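You operate a simulated robot arm through the tools that you are given. There is no shell and no other tool.

Carry out the task below with a simulated robot arm. There is one attempt and no reset: what you move stays moved.

## Task
Stop the drip at the blue pipe valve and bring the pressure back.
Fine: shut the inlet, open the red wheel, bleed to zero, swing the gland lever to TIGHT, reopen the inlet to green, in that order.

It is judged by the outcome, as a careful person would: the job done as asked, and still so three seconds after it is handed in. It fails if anything else is knocked over, pushed out of place, dropped, spilled or broken.

## Robot
A 7-joint arm with a two-finger gripper, fixed in place. Base frame: the origin is at the foot of the arm, x ahead of it, y to its left, z up; the work surface is at about z = 0. Units: m, degrees, N and s.
With the tool pointing down near the work surface it reaches from about 0.22 to 0.56 m from the base axis. Its first joint turns from -166.0 to 166.0 degrees. Payload 1.2 kg.
The TCP is the grasp point between the finger pads, 0.022 m short of the fingertips. In the tool frame z runs along the fingers and y along their closing line. The gripper opens to 0.092 m. The gripper's body begins 0.065 m behind the TCP.
Orientation is that of the tool frame in the base frame, as a unit quaternion [w, x, y, z]. With the fingers straight down and closing along the base's y, the tool's x points along the base's -x, its y along +y and its z along -z.

## Interface
- The arm moves only by the tool arm_command. Its argument "rows" is a list that holds one entry, the list of rows, each a list of 7 numbers: the shift along the tool's x, y, z in m, then the turn, a rotation vector about the tool's x, y, z in degrees, then the closure, from 0 (fully open) to 1 (shut). In form: [[[dx, dy, dz, wx, wy, wz, grip], ...]]. A call has 1 to 20 rows; each row is the pose to reach, as a shift and turn from the pose commanded when the call began, along the tool's axes at that moment. Each row takes 0.2 s and may step no farther than 0.05 m and 8.6 degrees from the row before; otherwise, or with a gripper value out of range, the whole call is refused. Where a pose cannot be reached the arm comes as near as it can. A force on the tool above 40 N (or 10 N above the force at the start of the call, whichever is more), or a blocked arm, ends the call early, and 0.2 s more pass. The fingers move at their own pace and stop on an object; they squeeze with about 26 N. The grip force told is the motor's: it shows also when the fingers shut on nothing. Time passes only in rows, and 0.2 s behind the last, so rows that repeat a pose let the fingers close. The reply holds the time, the measured pose of the TCP, the force on the tool along the base axes, the opening and the grip force, in the units named above and with some noise, with the torque about the TCP (base axes, N m) and any sound that the robot's microphone picked up.
- Cameras (640 x 400 px; columns grow to the right, rows downward): "scene" is fixed at [0.0495, -0.4997, 0.7608]; the picture's right is [0.73, -0.68, 0.00], its down [-0.62, -0.66, -0.43] and it looks along [0.29, 0.31, -0.90] (base axes); focal length 214 px, centre (320, 200). "wrist" rides on the gripper at [0.071, 0.019, -0.102] in the tool frame; the picture's right is [-0.26, 0.97, 0.00], its down [-0.75, -0.20, -0.62] and it looks along [-0.60, -0.16, 0.78] (tool axes); focal length 280 px, centre (320, 200).
- camera(camera): a new picture of that camera. It takes no simulated time.
- pixel_to_xyz(camera, pixels): for up to 12 pixels [column, row] of the newest picture of that camera ("zoom" is the newest enlarged one), the place [x, y, z] in the base frame of the surface seen there, good to about 0.003 m. It takes no simulated time.
- zoom(camera, box): a new picture of the part [left, top, right, bottom] of that camera's present view, enlarged. It takes no simulated time.
- sign_off(): hands the job in; it is judged then, once.

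Unless the task says otherwise, let go and move clear before handing in.

The tools are called after "Call:" as name(argument=value, ...) on one line, values as JSON. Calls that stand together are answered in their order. arm_command: Moves the arm, as the interface text tells. Its arguments: {"type":"object","properties":{"rows":{"type":"array","items":{"type":"array","items":{"type":"array","items":{"type":"number"}}}}},"required":["rows"]} The other tools are called the same way: camera (camera) takes a picture; pixel_to_xyz (camera, pixels) gives the place of the surface under pixels of a picture; zoom (camera, box) takes an enlarged picture of a part of a camera's view; sign_off () hands the job in.

At the start:

```text
clock: 0.0
ee_pos: [0.3616, 0.0613, 0.371]
tcp_rot: [0.001, 0.0, 1.0, 0.0]
wrist_force: [1.1, -0.7, -0.5]
moment: [-0.01, 0.02, 0.01]
grip_width: 0.0918
gripper_force: 0.0
```

scene: 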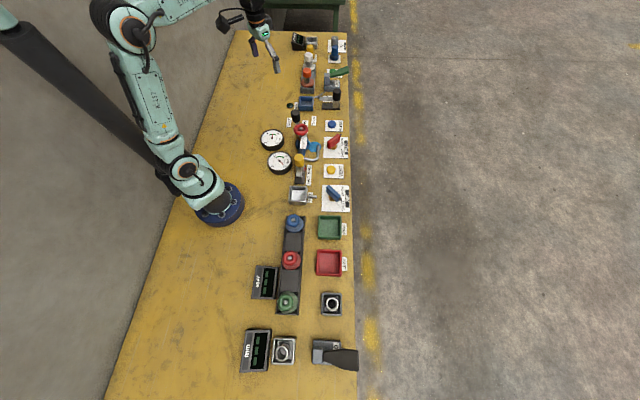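
wrist: 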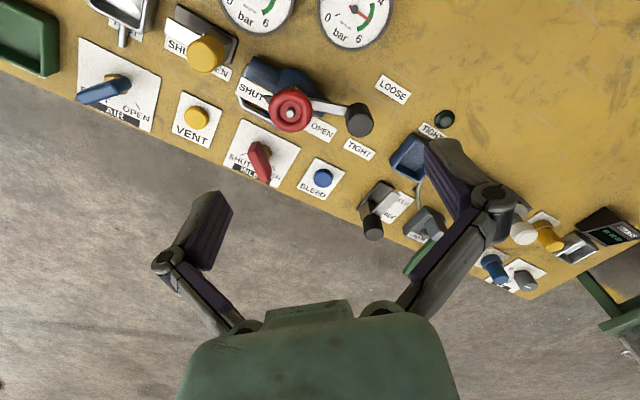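

The wrist picture shows a red wheel at about (290,110), a black-knob lever at (358,120) with LOOSE/TIGHT labels, two gauges at the top and several handles. I'll zoom in to read the labels before I move anything.

Call:
zoom(camera="wrist", box=[60, 0, 260, 125])

Call:
zoom(camera="wrist", box=[220, 60, 420, 185])

Call:
zoom(camera="wrist", box=[220, 0, 420, 60])

Call:
zoom(camera="scene", box=[250, 100, 370, 220])

Call:
zoom(camera="wrist", box=[340, 90, 640, 300])

```text
3.20 times, centred on (160, 62) of wrist
```

zoom: 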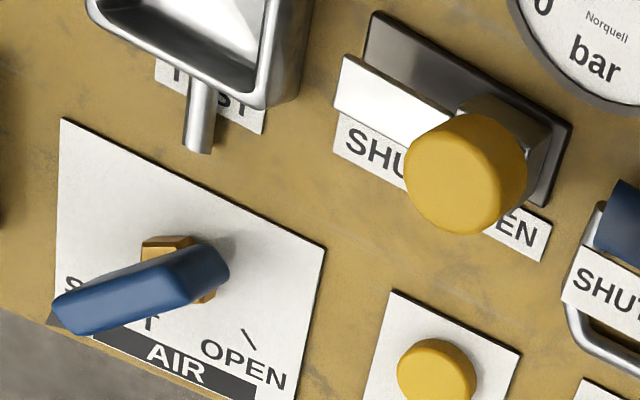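

```text
3.20 times, centred on (320, 122) of wrist
```

zoom: 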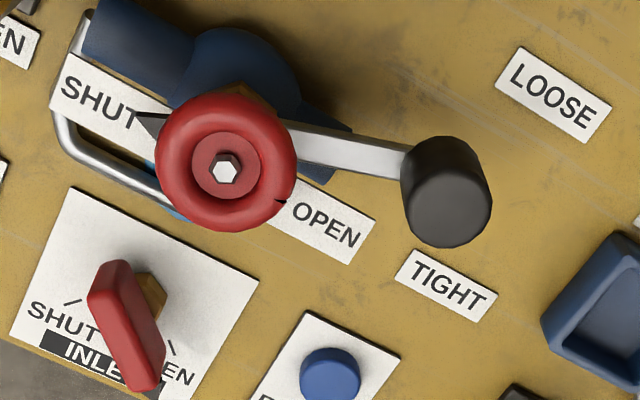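

```text
3.20 times, centred on (320, 30) of wrist
```

zoom: 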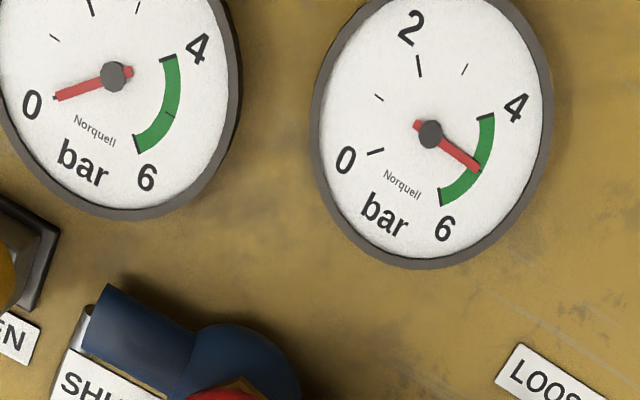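

```text
3.33 times, centred on (310, 160) of scene
```

zoom: 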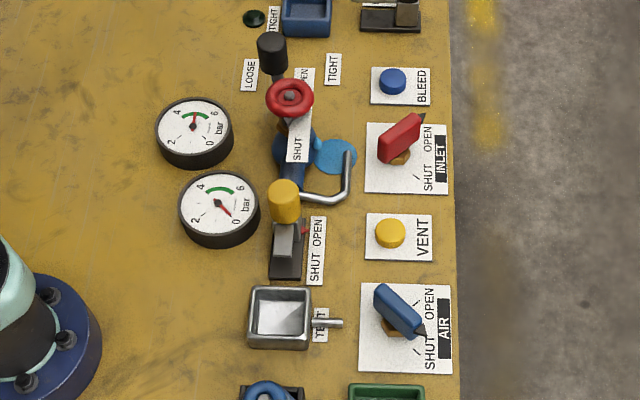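

```text
1.90 times, centred on (490, 195) of wrist
```

zoom: 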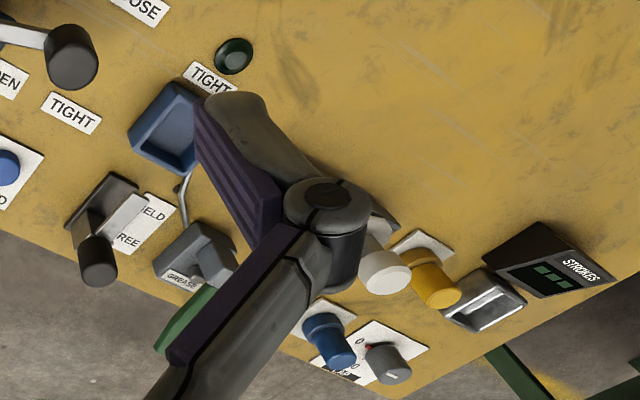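

The inlet handle (red) points at OPEN, and the right gauge sits in the green at about 5 bar. The left gauge reads 0. Next I'll get positions for the main features.

Call:
pixel_to_xyz(camera="wrist", pixels=[[256, 146], [266, 180], [265, 155], [290, 112], [291, 92], [358, 112], [358, 135], [392, 88], [358, 150], [323, 177], [335, 110], [274, 175]])

Call:
pixel_to_xyz(camera="scene", pixels=[[331, 144], [338, 136], [302, 128], [295, 116], [297, 114], [332, 125], [274, 160], [272, 139], [304, 158], [331, 170], [320, 150], [335, 148]])

Call:
zoom(camera="scene", box=[285, 105, 355, 165])

Call:
zoom(camera="wrist", box=[220, 110, 320, 200])

```text
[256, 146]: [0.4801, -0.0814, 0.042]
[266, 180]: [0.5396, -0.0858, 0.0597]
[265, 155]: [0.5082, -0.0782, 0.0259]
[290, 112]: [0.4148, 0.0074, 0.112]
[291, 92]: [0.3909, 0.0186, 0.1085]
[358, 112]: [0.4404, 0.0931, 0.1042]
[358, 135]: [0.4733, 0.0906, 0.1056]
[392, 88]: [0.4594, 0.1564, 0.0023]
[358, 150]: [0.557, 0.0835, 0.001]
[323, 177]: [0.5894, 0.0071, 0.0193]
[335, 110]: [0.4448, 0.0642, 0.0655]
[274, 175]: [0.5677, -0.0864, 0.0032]
```

```text
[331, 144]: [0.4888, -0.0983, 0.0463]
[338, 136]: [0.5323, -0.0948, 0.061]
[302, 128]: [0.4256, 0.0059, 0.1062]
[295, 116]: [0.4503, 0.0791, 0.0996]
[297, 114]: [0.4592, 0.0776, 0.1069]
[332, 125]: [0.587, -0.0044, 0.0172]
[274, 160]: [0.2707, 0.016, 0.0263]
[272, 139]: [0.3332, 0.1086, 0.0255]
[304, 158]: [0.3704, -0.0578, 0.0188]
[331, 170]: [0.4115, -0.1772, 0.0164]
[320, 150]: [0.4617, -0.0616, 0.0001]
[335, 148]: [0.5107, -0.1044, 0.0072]
```

```text
6.67 times, centred on (320, 135) of scene
```

zoom: 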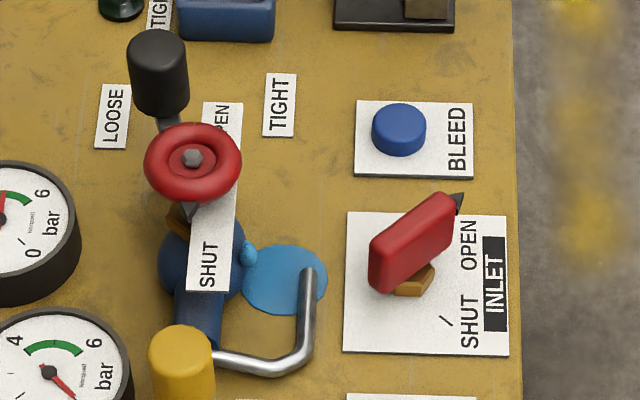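

```text
4.44 times, centred on (270, 155) of wrist
```

zoom: 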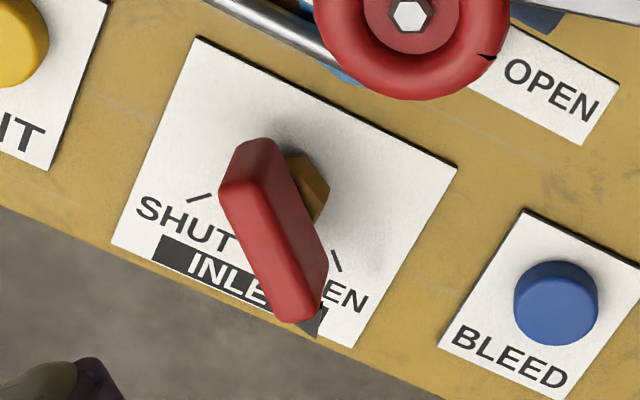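

The newest zoom shows the red inlet handle at (270,235) and the tick marks for SHUT at (200,196) and OPEN at (337,261). I'll measure the geometry.

Call:
pixel_to_xyz(camera="zoom", pixels=[[189, 202], [211, 192], [333, 252], [341, 270], [248, 150], [225, 185], [285, 285], [298, 310], [200, 42], [454, 168], [114, 240], [350, 343]])

Call:
zoom(camera="wrist", box=[230, 70, 390, 170])

```text
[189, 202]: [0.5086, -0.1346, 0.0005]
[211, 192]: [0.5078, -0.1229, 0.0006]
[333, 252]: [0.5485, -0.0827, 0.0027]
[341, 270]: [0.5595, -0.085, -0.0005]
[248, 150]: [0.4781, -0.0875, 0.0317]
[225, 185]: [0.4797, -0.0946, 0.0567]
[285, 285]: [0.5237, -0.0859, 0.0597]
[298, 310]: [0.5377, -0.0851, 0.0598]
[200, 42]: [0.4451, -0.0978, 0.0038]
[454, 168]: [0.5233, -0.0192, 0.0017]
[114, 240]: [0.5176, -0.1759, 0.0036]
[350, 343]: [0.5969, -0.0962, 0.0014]
```

```text
4.00 times, centred on (310, 120) of wrist
```

zoom: 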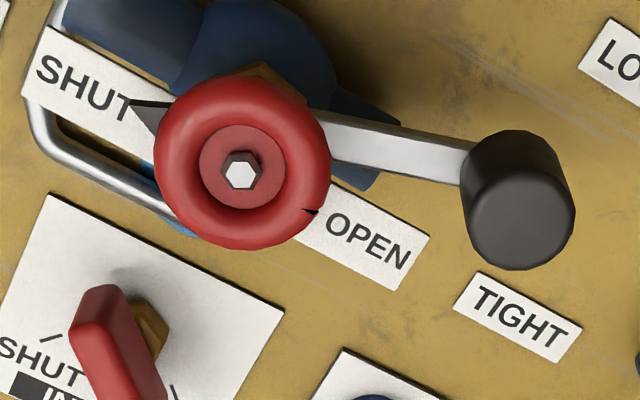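

SHUT lies along -y and OPEN along +x from the inlet axis, at about (0.507,-0.086). I'll measure the red wheel, its pointer (zoom 150,115) and the gland lever.

Call:
pixel_to_xyz(camera="zoom", pixels=[[240, 170], [160, 165], [322, 165], [240, 85], [240, 240], [140, 108], [80, 85], [365, 240], [400, 145], [520, 145], [520, 210], [545, 330]])

Call:
pixel_to_xyz(camera="wrist", pixels=[[345, 107], [372, 118], [359, 104], [359, 122], [205, 50], [197, 118], [300, 120], [270, 111], [254, 116], [244, 108], [420, 130], [444, 120]])

```text
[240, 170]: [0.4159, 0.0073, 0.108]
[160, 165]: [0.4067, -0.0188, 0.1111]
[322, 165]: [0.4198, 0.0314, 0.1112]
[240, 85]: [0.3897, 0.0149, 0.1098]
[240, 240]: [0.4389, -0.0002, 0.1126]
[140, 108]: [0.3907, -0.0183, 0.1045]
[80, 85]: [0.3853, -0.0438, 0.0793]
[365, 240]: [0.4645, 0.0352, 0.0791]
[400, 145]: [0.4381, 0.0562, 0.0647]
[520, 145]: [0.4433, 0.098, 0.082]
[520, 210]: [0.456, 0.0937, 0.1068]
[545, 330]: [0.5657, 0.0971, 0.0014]
```

```text
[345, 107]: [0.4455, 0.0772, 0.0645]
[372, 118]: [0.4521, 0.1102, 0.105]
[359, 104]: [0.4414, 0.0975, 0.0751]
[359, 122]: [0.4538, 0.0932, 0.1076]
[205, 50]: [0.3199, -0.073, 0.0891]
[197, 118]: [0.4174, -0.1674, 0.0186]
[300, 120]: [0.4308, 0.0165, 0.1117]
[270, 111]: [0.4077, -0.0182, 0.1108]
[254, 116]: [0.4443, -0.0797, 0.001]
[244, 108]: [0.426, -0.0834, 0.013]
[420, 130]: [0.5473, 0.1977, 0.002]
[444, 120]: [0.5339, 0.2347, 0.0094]
```

The wheel centre is about (0.4145,0.007) with its top at z≈0.112. Its pointer sits at SHUT, and OPEN is about 160° counterclockwise from there. My first move is to hover over the inlet handle with the fingers partly closed.

Call:
arm_command(rows=[[[-0.0208, -0.0211, 0.033, 0, 0, 0, 0.3], [-0.0415, -0.0423, 0.066, 0, 0, 0, 0.45], [-0.0623, -0.0634, 0.099, 0, 0, 0, 0.45], [-0.0831, -0.0846, 0.132, 0, 0, 0, 0.45], [-0.1039, -0.1057, 0.165, 0, 0, 0, 0.45], [-0.1246, -0.1269, 0.198, 0, 0, 0, 0.45], [-0.1454, -0.148, 0.231, 0, 0, 0, 0.45], [-0.1454, -0.148, 0.231, 0, 0, 0, 0.45]]])

Call:
camera(camera="wrist")

Call:
zoom(camera="scene", box=[250, 90, 370, 180])

```text
clock: 1.8
ee_pos: [0.5088, -0.084, 0.1414]
tcp_rot: [0.0, 0.001, 1.0, 0.0]
wrist_force: [-0.1, -0.3, 0.0]
moment: [0.01, -0.01, 0.01]
grip_width: 0.0508
gripper_force: 0.1
```

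```text
taken
```

wrist: 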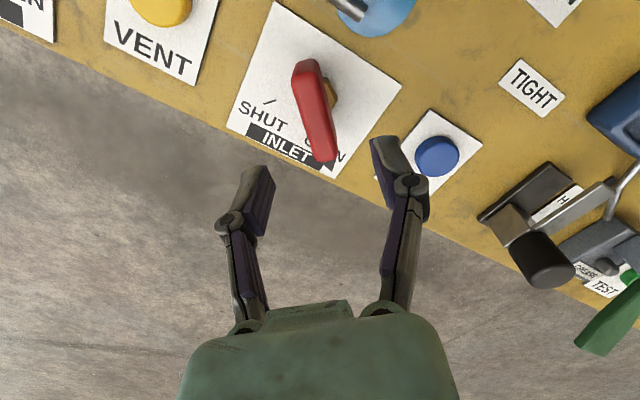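

```text
4.44 times, centred on (310, 135) of scene
```

zoom: 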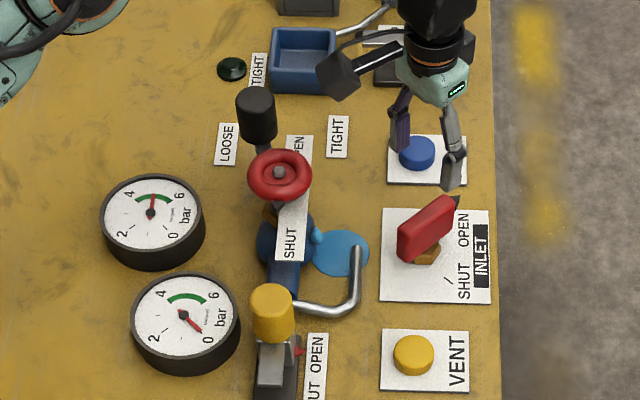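

The handle runs from (305,65) to (325,158) in the wrist picture. I'll measure its centre line again from this closer view.

Call:
pixel_to_xyz(camera="wrist", pixels=[[297, 72], [318, 70], [299, 100], [321, 100], [312, 150], [332, 150], [310, 110], [330, 90], [263, 102], [274, 98], [322, 161], [307, 62]])

Call:
zoom(camera="wrist", box=[230, 30, 410, 180])

```text
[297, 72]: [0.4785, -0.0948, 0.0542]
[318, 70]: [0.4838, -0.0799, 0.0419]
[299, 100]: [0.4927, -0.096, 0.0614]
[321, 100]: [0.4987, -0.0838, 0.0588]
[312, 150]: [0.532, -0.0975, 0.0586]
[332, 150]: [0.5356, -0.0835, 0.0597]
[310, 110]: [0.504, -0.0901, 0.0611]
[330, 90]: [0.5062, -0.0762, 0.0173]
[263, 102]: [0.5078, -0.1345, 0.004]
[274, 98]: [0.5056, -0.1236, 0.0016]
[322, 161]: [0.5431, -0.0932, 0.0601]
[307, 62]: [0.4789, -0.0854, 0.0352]
```

```text
2.67 times, centred on (320, 105) of wrist
```

zoom: 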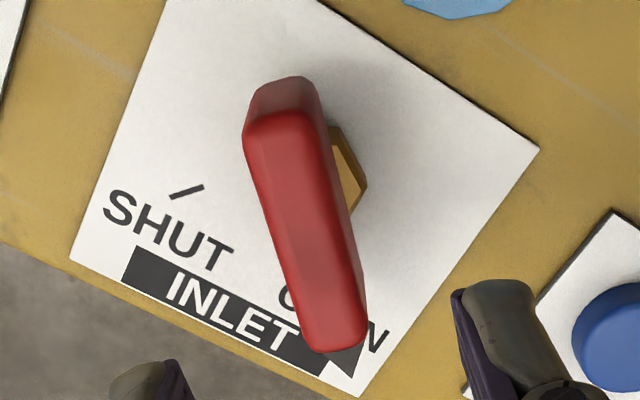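

The handle centre is about (0.509,-0.089), 14 mm wide with its top at z≈0.06. I'll descend and grip it.

Call:
arm_command(rows=[[[0, -0.004, 0.04, 0, 0, 0, 0.45], [0, -0.004, 0.07, 0, 0, 0, 0.45], [0, -0.004, 0.09, 0, 0, 0, 0.45], [0, -0.004, 0.09, 0, 0, 0, 0.9], [0, -0.004, 0.09, 0, 0, 0, 0.95], [0, -0.004, 0.09, 0, 0, 0, 0.95]]])

Call:
camera(camera="wrist")

```text
clock: 3.2
ee_pos: [0.5083, -0.0891, 0.0507]
tcp_rot: [-0.001, -0.001, 1.0, 0.001]
wrist_force: [-0.6, 7.4, 4.6]
moment: [0.15, 0.31, -0.02]
grip_width: 0.0191
gripper_force: 27.8
```

```text
taken
```

wrist: 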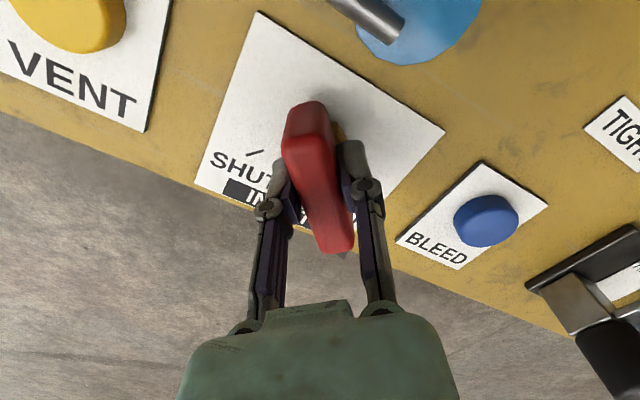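

The handle is gripped, with the jaw stopped at 19 mm. I'll turn it 90° clockwise to SHUT.

Call:
arm_command(rows=[[[0, 0.001, 0, 0, 0, 8, 0.95], [0, 0.002, 0, 0, 0, 16, 0.95], [0, 0.002, 0, 0, 0, 24, 0.95], [0, 0.002, 0, 0, 0, 32, 0.95], [0, 0.002, 0, 0, 0, 40, 0.95], [0, 0.002, 0, 0, 0, 48, 0.95], [0, 0.002, 0, 0, 0, 56, 0.95], [0, 0.002, 0, 0, 0, 64, 0.95], [0, 0.002, 0, 0, 0, 72, 0.95], [0, 0.002, 0, 0, 0, 80, 0.95], [0, 0.002, 0, 0, 0, 87, 0.95], [0, 0.002, 0, 0, 0, 87, 0.95]]])

Call:
camera(camera="wrist")

Call:
zoom(camera="scene", box=[250, 90, 370, 180])

```text
clock: 4.7
ee_pos: [0.5103, -0.0849, 0.0505]
tcp_rot: [0.005, 0.433, 0.901, 0.003]
wrist_force: [2.7, 0.4, -0.3]
moment: [0.28, 0.13, -0.01]
grip_width: 0.0189
gripper_force: 28.0
stopped in row 7: the force on the tool passed its limit at 42 N (the readings are from after the stop); the commanded pose is now the measured one
```

```text
taken
```

wrist: 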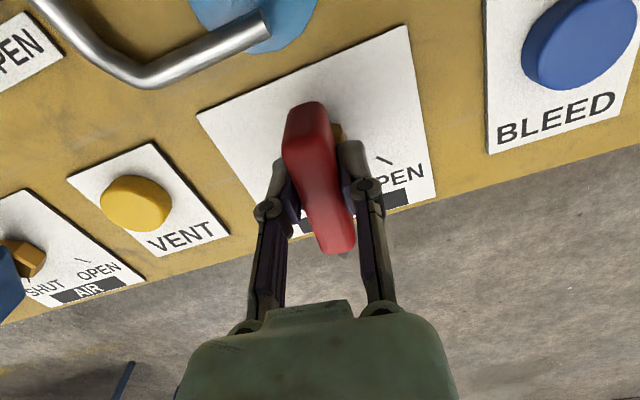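

```text
4.44 times, centred on (310, 135) of scene
```

zoom: 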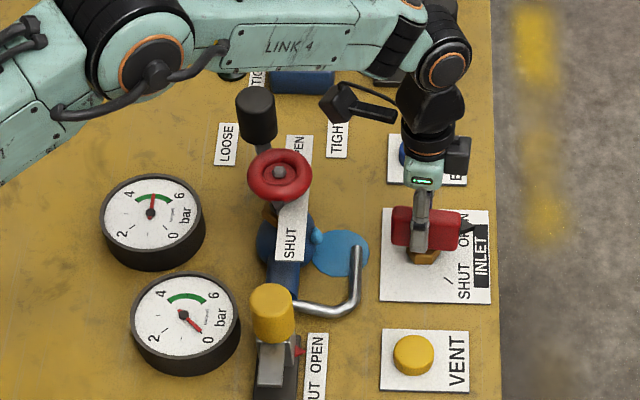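

The handle has turned about 51° but side force stopped the move, so I'm slightly off its axis. The force has now relaxed, and I'll continue the turn in smaller bites.

Call:
arm_command(rows=[[[-0.0005, 0, 0, 0, 0, 6, 0.95], [-0.001, 0, 0, 0, 0, 12, 0.95], [-0.001, 0, 0, 0, 0, 18, 0.95], [-0.001, 0, 0, 0, 0, 18, 0.95]]])

```text
clock: 5.7
ee_pos: [0.5112, -0.0839, 0.0512]
tcp_rot: [0.005, 0.569, 0.822, 0.006]
wrist_force: [12.2, 13.1, -2.8]
moment: [-0.18, -0.39, 0.09]
grip_width: 0.0195
gripper_force: 28.3
```

It's at 69° with about 16 N of side load toward +x. I'll shift 2 mm that way as I finish the turn.

Call:
arm_command(rows=[[[0.0005, 0.0015, 0, 0, 0, 3, 0.95], [0.0005, 0.002, 0, 0, 0, 9, 0.95], [0.0005, 0.003, 0, 0, 0, 15, 0.95], [0.0005, 0.003, 0, 0, 0, 20, 0.95], [0.0005, 0.003, 0, 0, 0, 20, 0.95]]])

Call:
camera(camera="wrist")

Call:
zoom(camera="scene", box=[250, 90, 370, 180])

```text
clock: 6.9
ee_pos: [0.5136, -0.0837, 0.0503]
tcp_rot: [0.003, 0.704, 0.71, 0.004]
wrist_force: [12.2, 11.1, -15.5]
moment: [0.07, -0.23, 0.09]
grip_width: 0.0189
gripper_force: 27.6
```

```text
taken
```

wrist: 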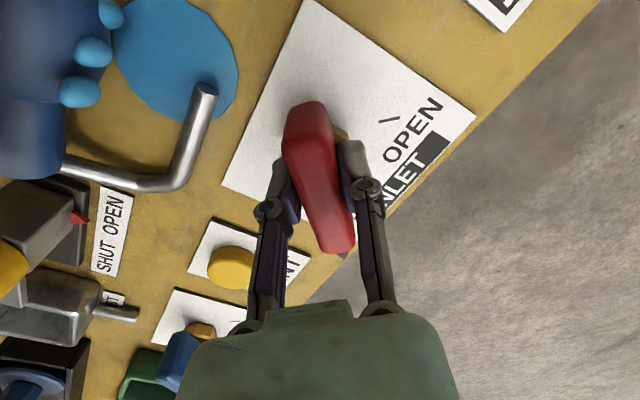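

```text
4.44 times, centred on (310, 135) of scene
```

zoom: 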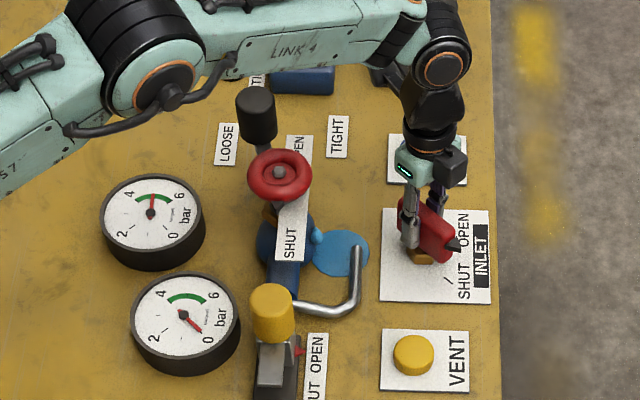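

The hand is at 89.5° and the handle looks aligned with SHUT. I'll nudge 5° further to feel for the stop and relieve the side load, then release and look.

Call:
arm_command(rows=[[[0.001, 0.001, 0, 0, 0, 3, 0.95], [0.001, 0.001, 0, 0, 0, 5, 0.95], [0.001, 0.001, 0, 0, 0, 5, 0.95]]])

```text
clock: 7.7
ee_pos: [0.5119, -0.0834, 0.0495]
tcp_rot: [0.003, 0.735, 0.678, 0.003]
wrist_force: [-11.8, 2.4, -2.5]
moment: [0.28, 0.26, 0.58]
grip_width: 0.0198
gripper_force: 28.4
```

The twisting moment jumped to 0.58 N m at 94.6°, so that is the SHUT stop. I'll release, lift and look.

Call:
arm_command(rows=[[[0, 0, 0, 0, 0, 0, 0.45], [0, 0, 0, 0, 0, 0, 0.4], [0, 0, -0.04, 0, 0, 0, 0.4], [0, 0, -0.08, 0, 0, 0, 0.4], [0, 0, -0.12, 0, 0, 0, 0.4]]])

Call:
camera(camera="wrist")

Call:
zoom(camera="scene", box=[250, 90, 370, 180])

```text
clock: 8.9
ee_pos: [0.5111, -0.0823, 0.1719]
tcp_rot: [0.004, 0.734, 0.68, 0.004]
wrist_force: [-0.3, 0.2, 0.3]
moment: [-0.01, 0.02, -0.01]
grip_width: 0.055
gripper_force: 0.1
```

```text
taken
```

wrist: 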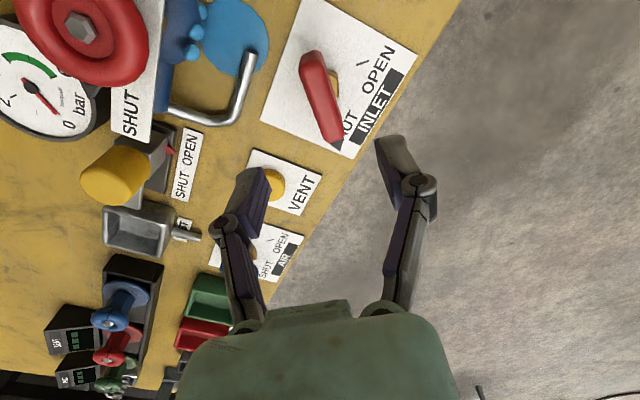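

```text
4.44 times, centred on (310, 135) of scene
```

zoom: 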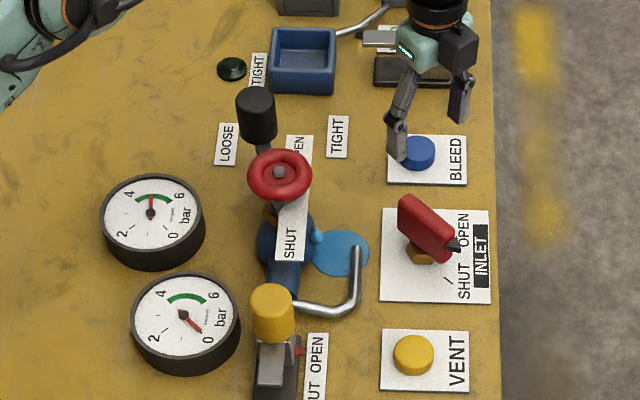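

The handle now points down toward SHUT. I'll check its direction numerically from the wrist picture.

Call:
pixel_to_xyz(camera="wrist", pixels=[[308, 70], [322, 100], [330, 132], [337, 146], [316, 70], [302, 70], [314, 105], [333, 105]])

Call:
zoom(camera="wrist", box=[260, 20, 420, 170])

Call:
zoom(camera="scene", box=[260, 115, 310, 175])

```text
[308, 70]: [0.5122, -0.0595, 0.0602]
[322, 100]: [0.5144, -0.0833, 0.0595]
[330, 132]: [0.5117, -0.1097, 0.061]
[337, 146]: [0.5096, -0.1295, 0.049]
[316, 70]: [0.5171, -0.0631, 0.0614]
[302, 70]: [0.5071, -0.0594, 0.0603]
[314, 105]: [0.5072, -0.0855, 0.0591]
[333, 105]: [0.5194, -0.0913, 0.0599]
```

```text
2.67 times, centred on (340, 95) of wrist
```

zoom: 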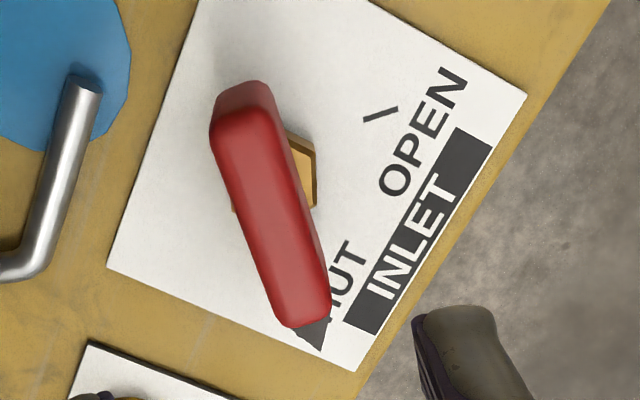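

```text
6.67 times, centred on (285, 145) of scene
```

zoom: 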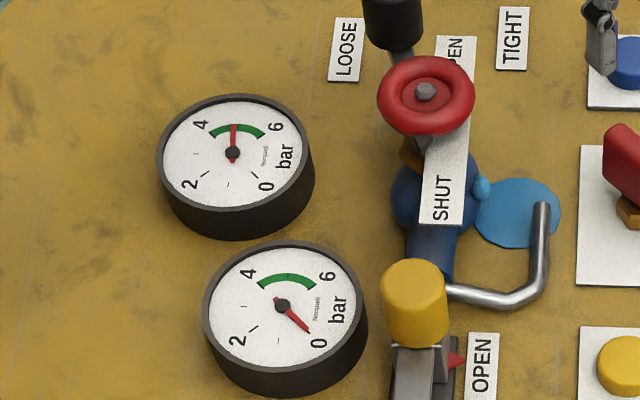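

The inlet is shut: the handle lies along -y and points at the SHUT mark, and the right gauge still holds 5 bar. Next I'll move above the red wheel with the jaws open.

Call:
arm_command(rows=[[[0.0203, -0.0259, -0.018, 0, 0, 0, 0.2], [0.0407, -0.0517, -0.018, 0, 0, 0, 0], [0.061, -0.0776, -0.018, 0, 0, 0, 0], [0.0813, -0.1034, -0.018, 0, 0, 0, 0], [0.0813, -0.1034, -0.018, 0, 0, 0, 0]]])

Call:
camera(camera="wrist")

Call:
zoom(camera="scene", box=[250, 90, 370, 180])

```text
clock: 10.1
ee_pos: [0.4147, 0.0055, 0.1909]
tcp_rot: [0.003, 0.734, 0.679, 0.004]
wrist_force: [-0.1, 0.3, -0.6]
moment: [-0.03, 0.03, 0.0]
grip_width: 0.092
gripper_force: 0.0
```

```text
taken
```

wrist: 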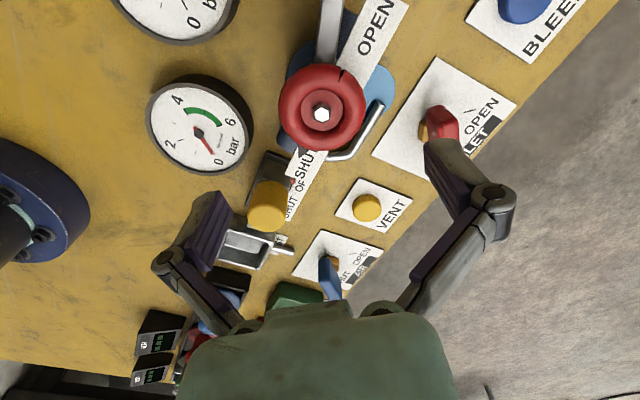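

```text
4.44 times, centred on (310, 135) of scene
```

zoom: 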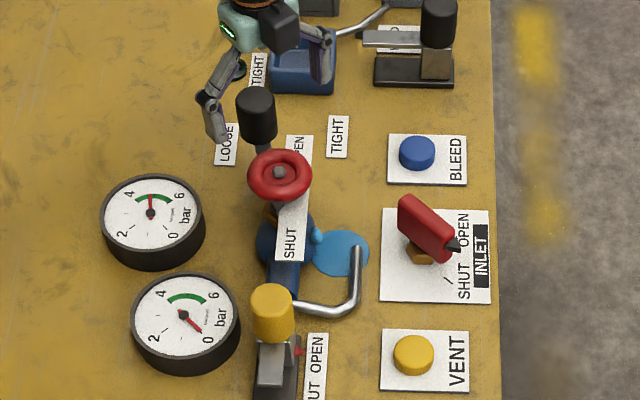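

Call:
zoom(camera="wrist", box=[240, 0, 420, 180])

Call:
pixel_to_xyz(camera="wrist", pixels=[[322, 112], [281, 106], [363, 106], [322, 66], [322, 148], [302, 153], [344, 76], [378, 30], [304, 170], [330, 40], [290, 130], [355, 90]])

```text
2.22 times, centred on (330, 90) of wrist
```

zoom: 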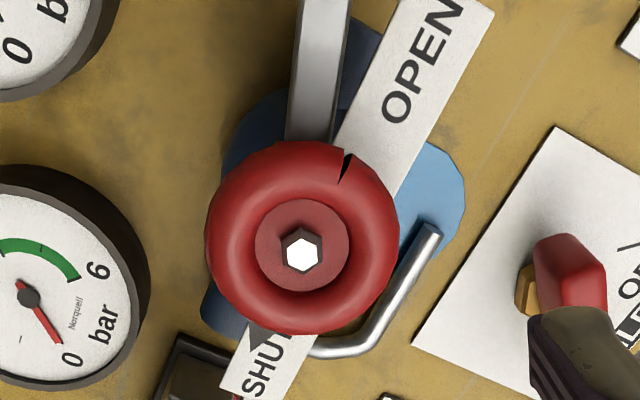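

```text
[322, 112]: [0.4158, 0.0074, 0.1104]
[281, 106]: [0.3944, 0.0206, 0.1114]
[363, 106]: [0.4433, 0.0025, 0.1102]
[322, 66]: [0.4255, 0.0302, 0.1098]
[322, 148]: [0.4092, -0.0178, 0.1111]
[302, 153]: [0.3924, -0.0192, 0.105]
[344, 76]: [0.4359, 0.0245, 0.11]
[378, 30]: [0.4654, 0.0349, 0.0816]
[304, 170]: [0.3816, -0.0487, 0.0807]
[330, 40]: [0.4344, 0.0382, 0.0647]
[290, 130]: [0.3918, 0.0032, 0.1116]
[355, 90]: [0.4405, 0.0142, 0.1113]
```

The wheel centre reads about (0.416,0.0075) with its top at 0.111. The pointer at (302,153) is on SHUT and OPEN is on the far side. I'll lower over it to z≈0.109, which keeps the tips above the label plate, and grip.

Call:
arm_command(rows=[[[0.002, 0.001, 0.04, 0, 0, 0, 0], [0.002, 0.001, 0.07, 0, 0, 0, 0], [0.002, 0.001, 0.082, 0, 0, 0, 0], [0.002, 0.001, 0.082, 0, 0, 0, 0.5], [0.002, 0.001, 0.082, 0, 0, 0, 0.6], [0.002, 0.001, 0.082, 0, 0, 0, 0.6]]])

Call:
zoom(camera="scene", box=[250, 90, 370, 180])

Call:
camera(camera="wrist")

```text
clock: 11.5
ee_pos: [0.4175, 0.0083, 0.108]
tcp_rot: [0.003, 0.734, 0.68, 0.004]
wrist_force: [-7.4, 1.2, 16.1]
moment: [-0.14, 0.05, 0.17]
grip_width: 0.0584
gripper_force: 28.1
```

```text
4.44 times, centred on (310, 135) of scene
```

zoom: 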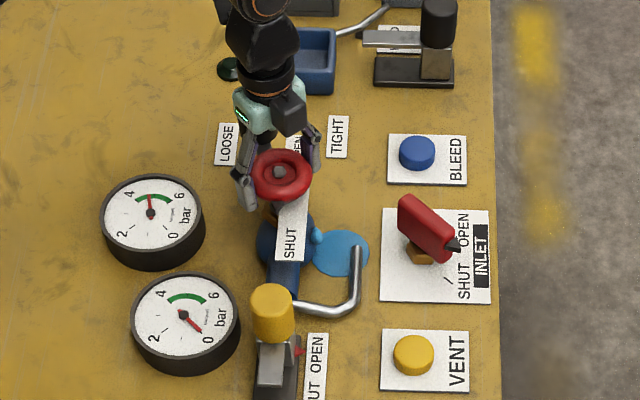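

```text
taken
```

wrist: 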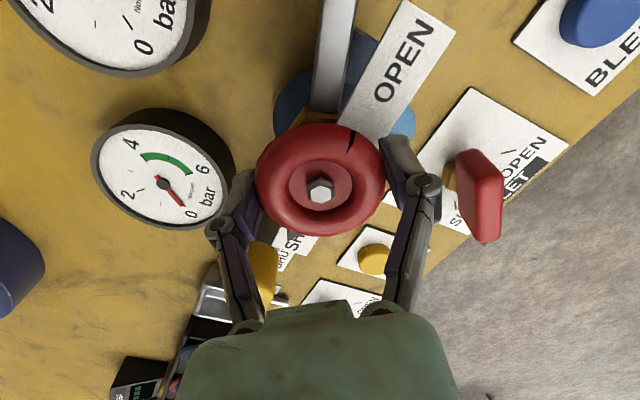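

The wheel is gripped at 58 mm wide, with a 16 N upward push, so I'll ease up 2 mm. Then I'll turn the first 40° counterclockwise and check.

Call:
arm_command(rows=[[[0, -0.0005, -0.002, 0, 0, 0, 0.6], [0, -0.001, -0.002, 0, 0, -8, 0.6], [0, -0.001, -0.002, 0, 0, -16, 0.6], [0, -0.001, -0.002, 0, 0, -24, 0.6], [0, -0.001, -0.002, 0, 0, -32, 0.6], [0, -0.001, -0.002, 0, 0, -40, 0.6], [0, -0.001, -0.002, 0, 0, -40, 0.6]]])

Call:
zoom(camera="scene", box=[250, 90, 370, 180])

Call:
camera(camera="wrist")

```text
clock: 13.1
ee_pos: [0.4169, 0.0084, 0.1082]
tcp_rot: [0.004, 0.457, 0.889, 0.002]
wrist_force: [-2.2, -0.5, 4.9]
moment: [0.07, 0.3, 0.02]
grip_width: 0.0578
gripper_force: 28.3
```

```text
4.44 times, centred on (310, 135) of scene
```

zoom: 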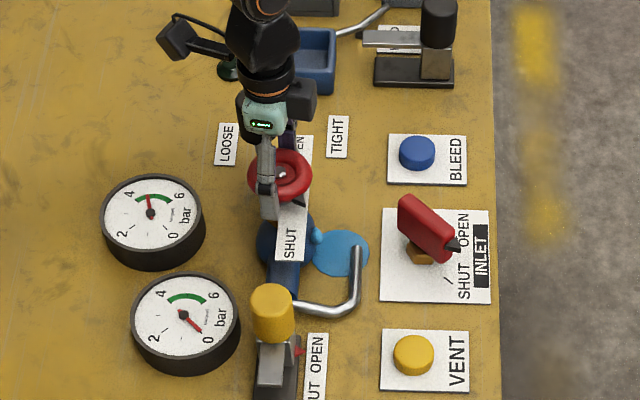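

```text
taken
```

wrist: 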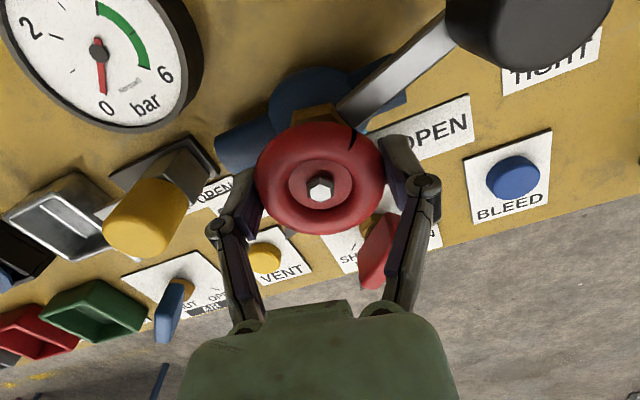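

The wheel turns with the hand: the notch stayed in place and the pointer moved off SHUT. I'll continue another 112°.

Call:
arm_command(rows=[[[0, 0, 0, 0, 0, -8, 0.6], [0, 0, 0, 0, 0, -16, 0.6], [0, 0, 0, 0, 0, -24, 0.6], [0, 0, 0, 0, 0, -32, 0.6], [0, 0, 0, 0, 0, -40, 0.6], [0, 0, 0, 0, 0, -48, 0.6], [0, 0, 0, 0, 0, -56, 0.6], [0, 0, 0, 0, 0, -64, 0.6], [0, 0, 0, 0, 0, -72, 0.6], [0, 0, 0, 0, 0, -80, 0.6], [0, 0, 0, 0, 0, -88, 0.6], [0, 0, 0, 0, 0, -96, 0.6], [0, 0, 0, 0, 0, -104, 0.6], [0, 0, 0, 0, 0, -112, 0.6]]])

Call:
zoom(camera="scene", box=[250, 90, 370, 180])

Call:
camera(camera="wrist")

```text
clock: 16.1
ee_pos: [0.417, 0.0067, 0.1077]
tcp_rot: [0.005, -0.481, 0.877, -0.004]
wrist_force: [4.8, -14.8, 2.2]
moment: [0.33, 0.25, -0.01]
grip_width: 0.0577
gripper_force: 28.2
```

```text
4.44 times, centred on (310, 135) of scene
```

zoom: 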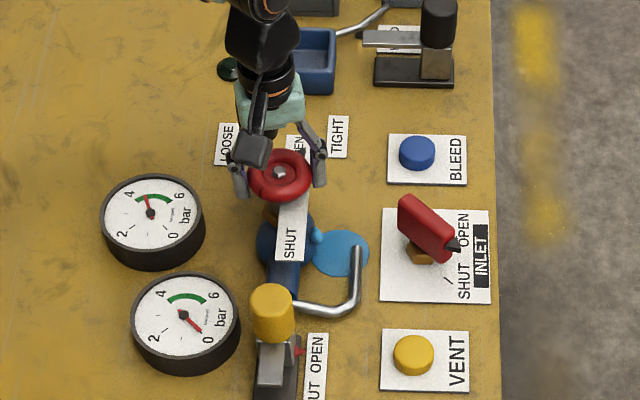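

```text
taken
```

wrist: 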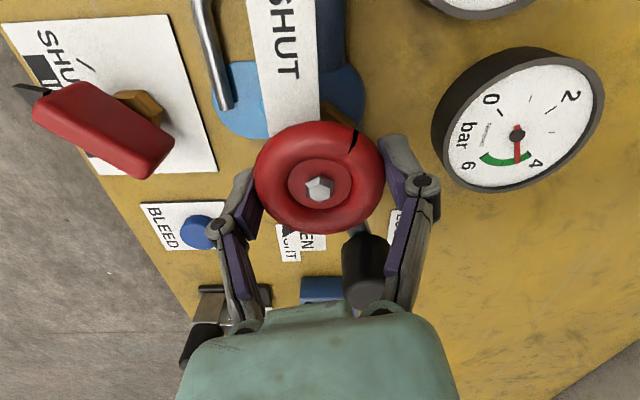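

The pointer is now near OPEN, with 152° turned. I'll continue gently to feel for the end stop.

Call:
arm_command(rows=[[[0.0008, -0.0005, 0, 0, 0, -6, 0.6], [0.0008, -0.0005, 0, 0, 0, -12, 0.6], [0.0008, -0.0005, 0, 0, 0, -12, 0.6]]])

Call:
zoom(camera="wrist", box=[220, 100, 420, 280])

```text
clock: 16.9
ee_pos: [0.4166, 0.007, 0.1078]
tcp_rot: [0.007, -0.571, 0.821, -0.003]
wrist_force: [4.9, -13.4, 18.1]
moment: [-0.25, 0.05, 0.01]
grip_width: 0.0574
gripper_force: 28.1
```

```text
2.22 times, centred on (320, 190) of wrist
```

zoom: 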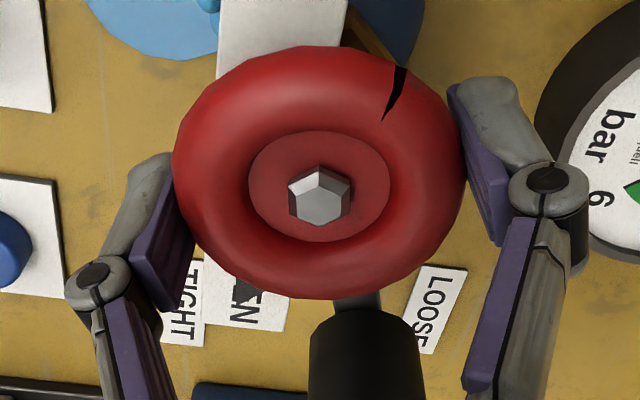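

The pointer is over the OPEN label, but the moment is still only 0.01 N m, so there's no stop yet. I'll give it a little more.

Call:
arm_command(rows=[[[0.0005, -0.0005, 0, 0, 0, -5, 0.6], [0.0005, -0.0005, 0, 0, 0, -10, 0.6], [0.0005, -0.0005, 0, 0, 0, -10, 0.6]]])

```text
clock: 17.7
ee_pos: [0.4166, 0.008, 0.1077]
tcp_rot: [0.005, -0.641, 0.767, -0.003]
wrist_force: [-2.3, -5.8, 21.4]
moment: [-0.04, 0.06, 0.05]
grip_width: 0.0574
gripper_force: 27.6
```

The total turn is now 174° with the moment still low. I'll check where the pointer sits.

Call:
zoom(camera="wrist", box=[220, 100, 420, 280])

Call:
zoom(camera="scene", box=[260, 100, 330, 180])

```text
2.22 times, centred on (320, 190) of wrist
```

zoom: 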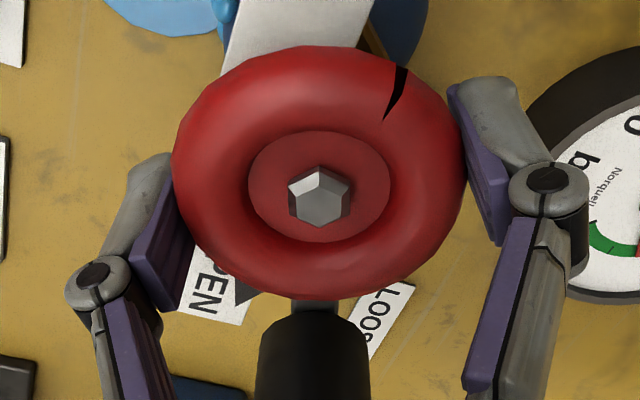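

```text
5.00 times, centred on (295, 140) of scene
```

zoom: 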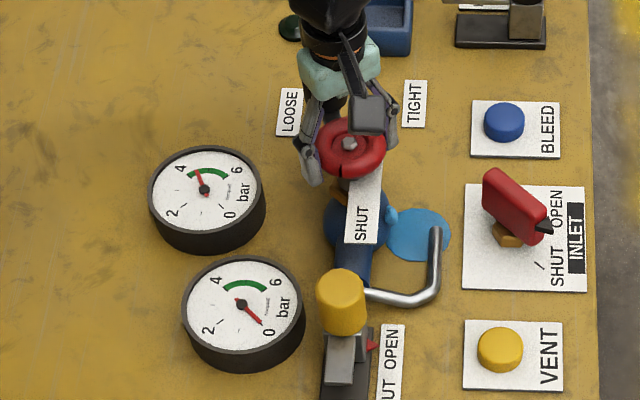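

The pointer sits at the inner edge of OPEN, mirroring where it started at SHUT. I'll make one more small push to see if a stop is there.

Call:
arm_command(rows=[[[0, 0, -0.001, 0, 0, -4, 0.6], [0, 0, -0.001, 0, 0, -8, 0.6], [0, 0, -0.001, 0, 0, -8, 0.6]]])

Call:
zoom(camera="wrist", box=[220, 100, 420, 280])

```text
clock: 18.5
ee_pos: [0.417, 0.0072, 0.1073]
tcp_rot: [0.004, -0.693, 0.721, -0.004]
wrist_force: [14.1, -1.1, -14.0]
moment: [0.06, 0.06, 0.0]
grip_width: 0.0574
gripper_force: 28.0
```

```text
2.22 times, centred on (320, 190) of wrist
```

zoom: 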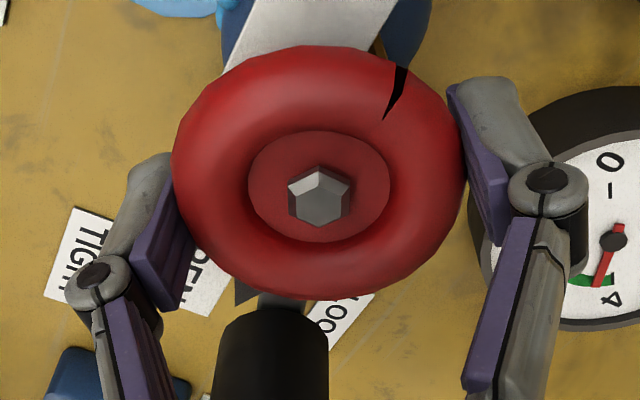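

I've turned 182° and the pointer is slightly past the middle of OPEN, with no stop felt. I'll release, lift clear and look at the pointer properly.

Call:
arm_command(rows=[[[0, 0, 0, 0, 0, 0, 0.2], [0, 0, 0, 0, 0, 0, 0], [0, 0, 0, 0, 0, 0, 0], [0, 0, -0.03, 0, 0, 0, 0], [0, 0, -0.07, 0, 0, 0, 0], [0, 0, -0.11, 0, 0, 0, 0]]])

Call:
camera(camera="wrist")

Call:
zoom(camera="scene", box=[260, 100, 330, 180])

Call:
zoom(camera="wrist", box=[220, 20, 420, 180])

```text
clock: 19.9
ee_pos: [0.4139, 0.005, 0.2199]
tcp_rot: [0.004, -0.692, 0.722, -0.003]
wrist_force: [-0.9, 0.7, -0.3]
moment: [0.01, -0.01, -0.01]
grip_width: 0.0919
gripper_force: 0.0
```

```text
taken
```

wrist: 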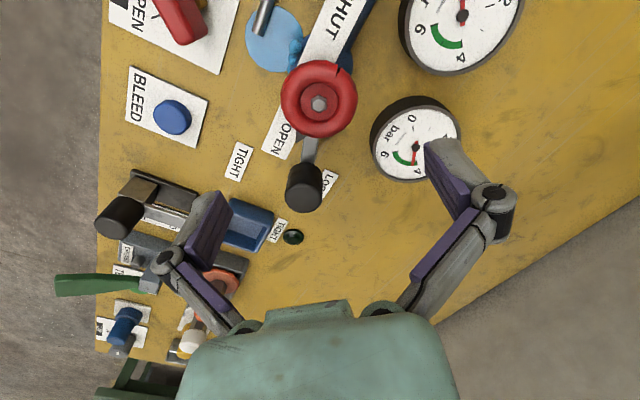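

```text
5.00 times, centred on (295, 140) of scene
```

zoom: 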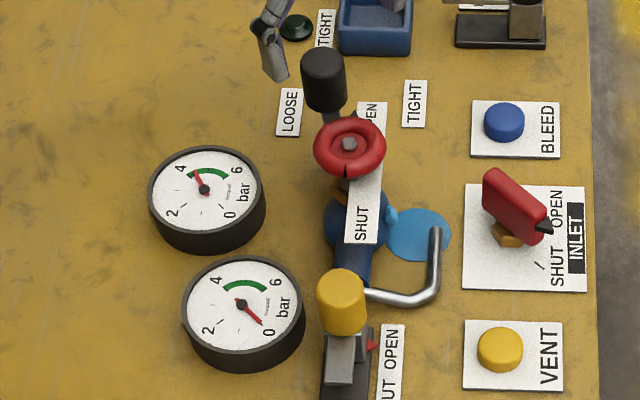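

```text
2.50 times, centred on (320, 100) of wrist
```

zoom: 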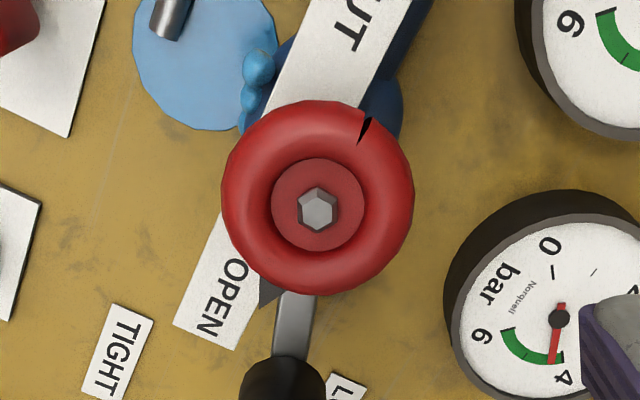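

The pointer tip at zoom (265,298) sits right beside OPEN. I'll verify its position and get the bleed button and knob positions.

Call:
pixel_to_xyz(camera="zoom", pixels=[[265, 298], [317, 208], [360, 130], [235, 265], [285, 380], [290, 310], [220, 310], [350, 40]])

Call:
pixel_to_xyz(camera="wrist", pixels=[[172, 118], [155, 116], [190, 118], [172, 103], [172, 132], [303, 175], [303, 200], [322, 190], [286, 190], [240, 160], [310, 140], [328, 185]])

```text
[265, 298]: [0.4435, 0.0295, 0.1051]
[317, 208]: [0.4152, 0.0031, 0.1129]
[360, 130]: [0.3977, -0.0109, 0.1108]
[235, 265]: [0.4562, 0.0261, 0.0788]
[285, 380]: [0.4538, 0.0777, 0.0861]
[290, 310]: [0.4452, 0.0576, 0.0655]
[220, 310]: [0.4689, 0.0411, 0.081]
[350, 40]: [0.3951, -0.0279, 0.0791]
```

```text
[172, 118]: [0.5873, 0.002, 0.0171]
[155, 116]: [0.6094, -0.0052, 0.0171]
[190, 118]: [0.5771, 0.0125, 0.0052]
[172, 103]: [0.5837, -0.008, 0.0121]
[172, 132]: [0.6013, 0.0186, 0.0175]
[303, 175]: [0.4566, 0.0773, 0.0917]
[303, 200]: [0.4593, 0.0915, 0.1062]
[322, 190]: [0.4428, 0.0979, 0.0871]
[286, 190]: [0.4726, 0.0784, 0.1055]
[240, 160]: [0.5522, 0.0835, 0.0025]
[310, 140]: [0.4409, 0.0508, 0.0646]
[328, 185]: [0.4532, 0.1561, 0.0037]
```

The pointer is at about 40°, on OPEN. Next is the bleed button, which is near the edge of reach, so I'll press it with closed fingers tilted outward. I need its exact centre first.

Call:
zoom(camera="wrist", box=[120, 60, 230, 160])

```text
4.00 times, centred on (175, 110) of wrist
```

zoom: 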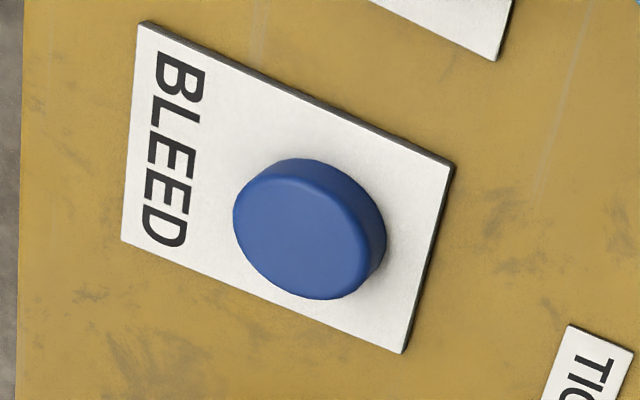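

Call:
pixel_to_xyz(camera="zoom", pixels=[[240, 225], [362, 250], [280, 182], [325, 292], [300, 237], [270, 280], [345, 200], [141, 24], [448, 166], [402, 350], [124, 238], [378, 210]])

```text
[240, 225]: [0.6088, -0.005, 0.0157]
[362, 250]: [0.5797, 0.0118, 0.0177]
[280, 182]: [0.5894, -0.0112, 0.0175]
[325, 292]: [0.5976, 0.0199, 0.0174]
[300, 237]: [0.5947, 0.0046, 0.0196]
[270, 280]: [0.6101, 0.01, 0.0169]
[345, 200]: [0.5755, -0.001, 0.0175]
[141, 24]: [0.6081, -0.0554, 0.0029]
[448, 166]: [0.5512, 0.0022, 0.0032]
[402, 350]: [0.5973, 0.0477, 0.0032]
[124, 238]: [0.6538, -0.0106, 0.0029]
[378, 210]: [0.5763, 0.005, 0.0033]
```

The button centre is (0.594,0.004), radius about 17 mm, top at z≈0.018. I'll close the fingers and move to above it with a 25° outward tilt.

Call:
arm_command(rows=[[[-0.001, -0.0253, 0.01, 0, 0, 0, 0.5], [-0.002, -0.0505, 0.025, 4, 0, 0, 1], [-0.003, -0.0758, 0.045, 8, 0, 0, 1], [-0.0035, -0.101, 0.06, 12, 0, 0, 1], [-0.004, -0.1263, 0.08, 16, 0, 0, 1], [-0.005, -0.1515, 0.1, 20, 0, 0, 1], [-0.0061, -0.1768, 0.12, 25, 0, 0, 1], [-0.0061, -0.1768, 0.12, 25, 0, 0, 1]]])

Call:
camera(camera="wrist")

Call:
zoom(camera="scene", box=[250, 60, 390, 180])

```text
clock: 21.7
ee_pos: [0.5947, 0.002, 0.098]
tcp_rot: [0.153, -0.674, 0.705, -0.16]
wrist_force: [-0.2, -0.1, -1.3]
moment: [0.03, -0.03, 0.05]
grip_width: 0.0
gripper_force: 25.6
```

```text
taken
```

wrist: 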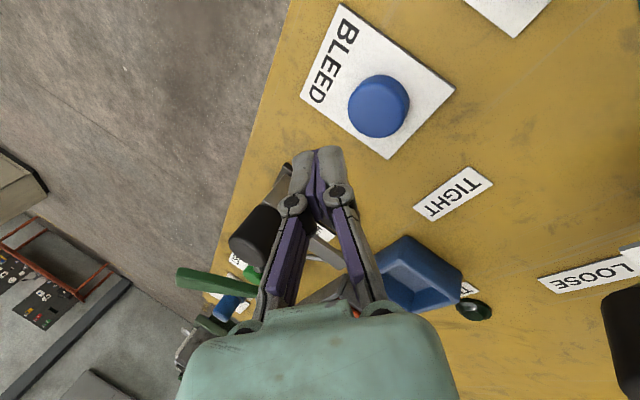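

```text
3.33 times, centred on (320, 120) of scene
```

zoom: 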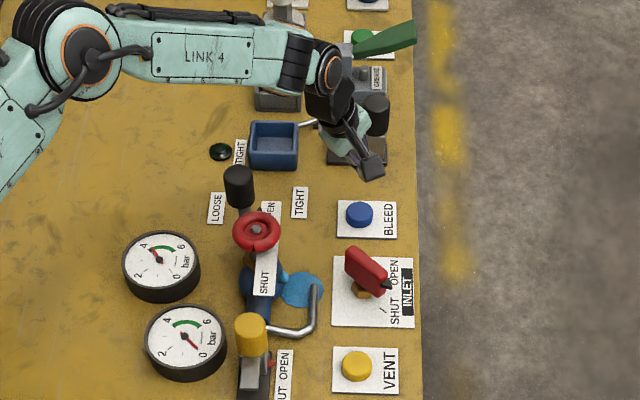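

The tool is tilted and over the bleed button. I'll descend straight down to about 4 mm of press and hold briefly.

Call:
arm_command(rows=[[[-0.002, 0.0145, 0.0264, 0, 0, 0, 1], [-0.002, 0.0229, 0.0446, 0, 0, 0, 1], [-0.002, 0.0246, 0.0482, 0, 0, 0, 1], [-0.002, 0.0263, 0.0518, 0, 0, 0, 1], [-0.002, 0.0271, 0.0536, 0, 0, 0, 1], [-0.002, 0.0271, 0.0536, 0, 0, 0, 1]]])

Call:
zoom(camera="scene", box=[250, 60, 390, 180])

Call:
camera(camera="wrist")

```text
clock: 23.1
ee_pos: [0.5925, 0.0065, 0.0407]
tcp_rot: [0.154, -0.674, 0.704, -0.159]
wrist_force: [0.7, -0.8, 0.8]
moment: [-0.01, -0.02, 0.0]
grip_width: 0.0
gripper_force: 26.1
```

```text
3.33 times, centred on (320, 120) of scene
```

zoom: 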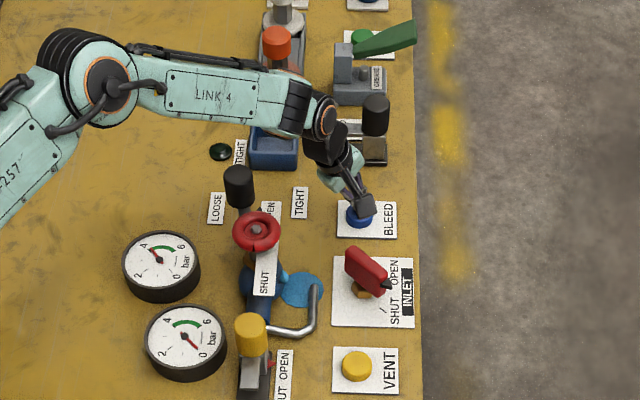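

```text
taken
```

wrist: 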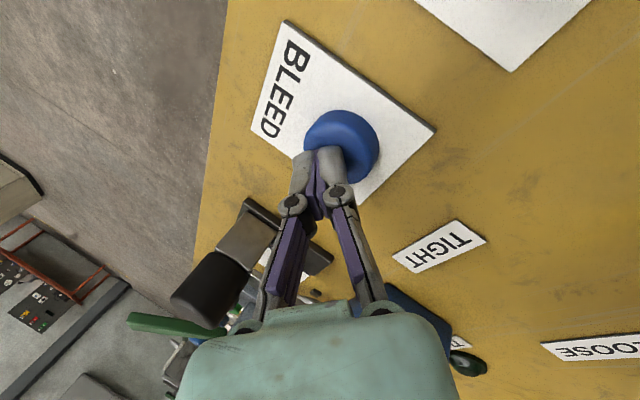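

There's no contact force yet. I'll press a few millimetres more in small steps and watch the force.

Call:
arm_command(rows=[[[0.002, 0.0008, 0.0018, 0, 0, 0, 1], [0.002, 0.0015, 0.0032, 0, 0, 0, 1], [0.002, 0.0021, 0.0045, 0, 0, 0, 1], [0.002, 0.0021, 0.0045, 0, 0, 0, 1]]])

Call:
zoom(camera="scene", box=[260, 115, 310, 175])

```text
clock: 24.1
ee_pos: [0.5929, 0.0053, 0.0347]
tcp_rot: [0.155, -0.675, 0.704, -0.16]
wrist_force: [-1.4, -0.5, 3.6]
moment: [-0.01, 0.01, 0.0]
grip_width: 0.0
gripper_force: 26.3
heard: click
```

```text
6.67 times, centred on (285, 145) of scene
```

zoom: 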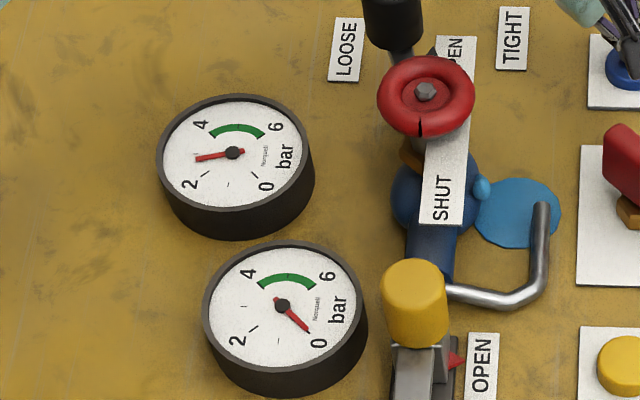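

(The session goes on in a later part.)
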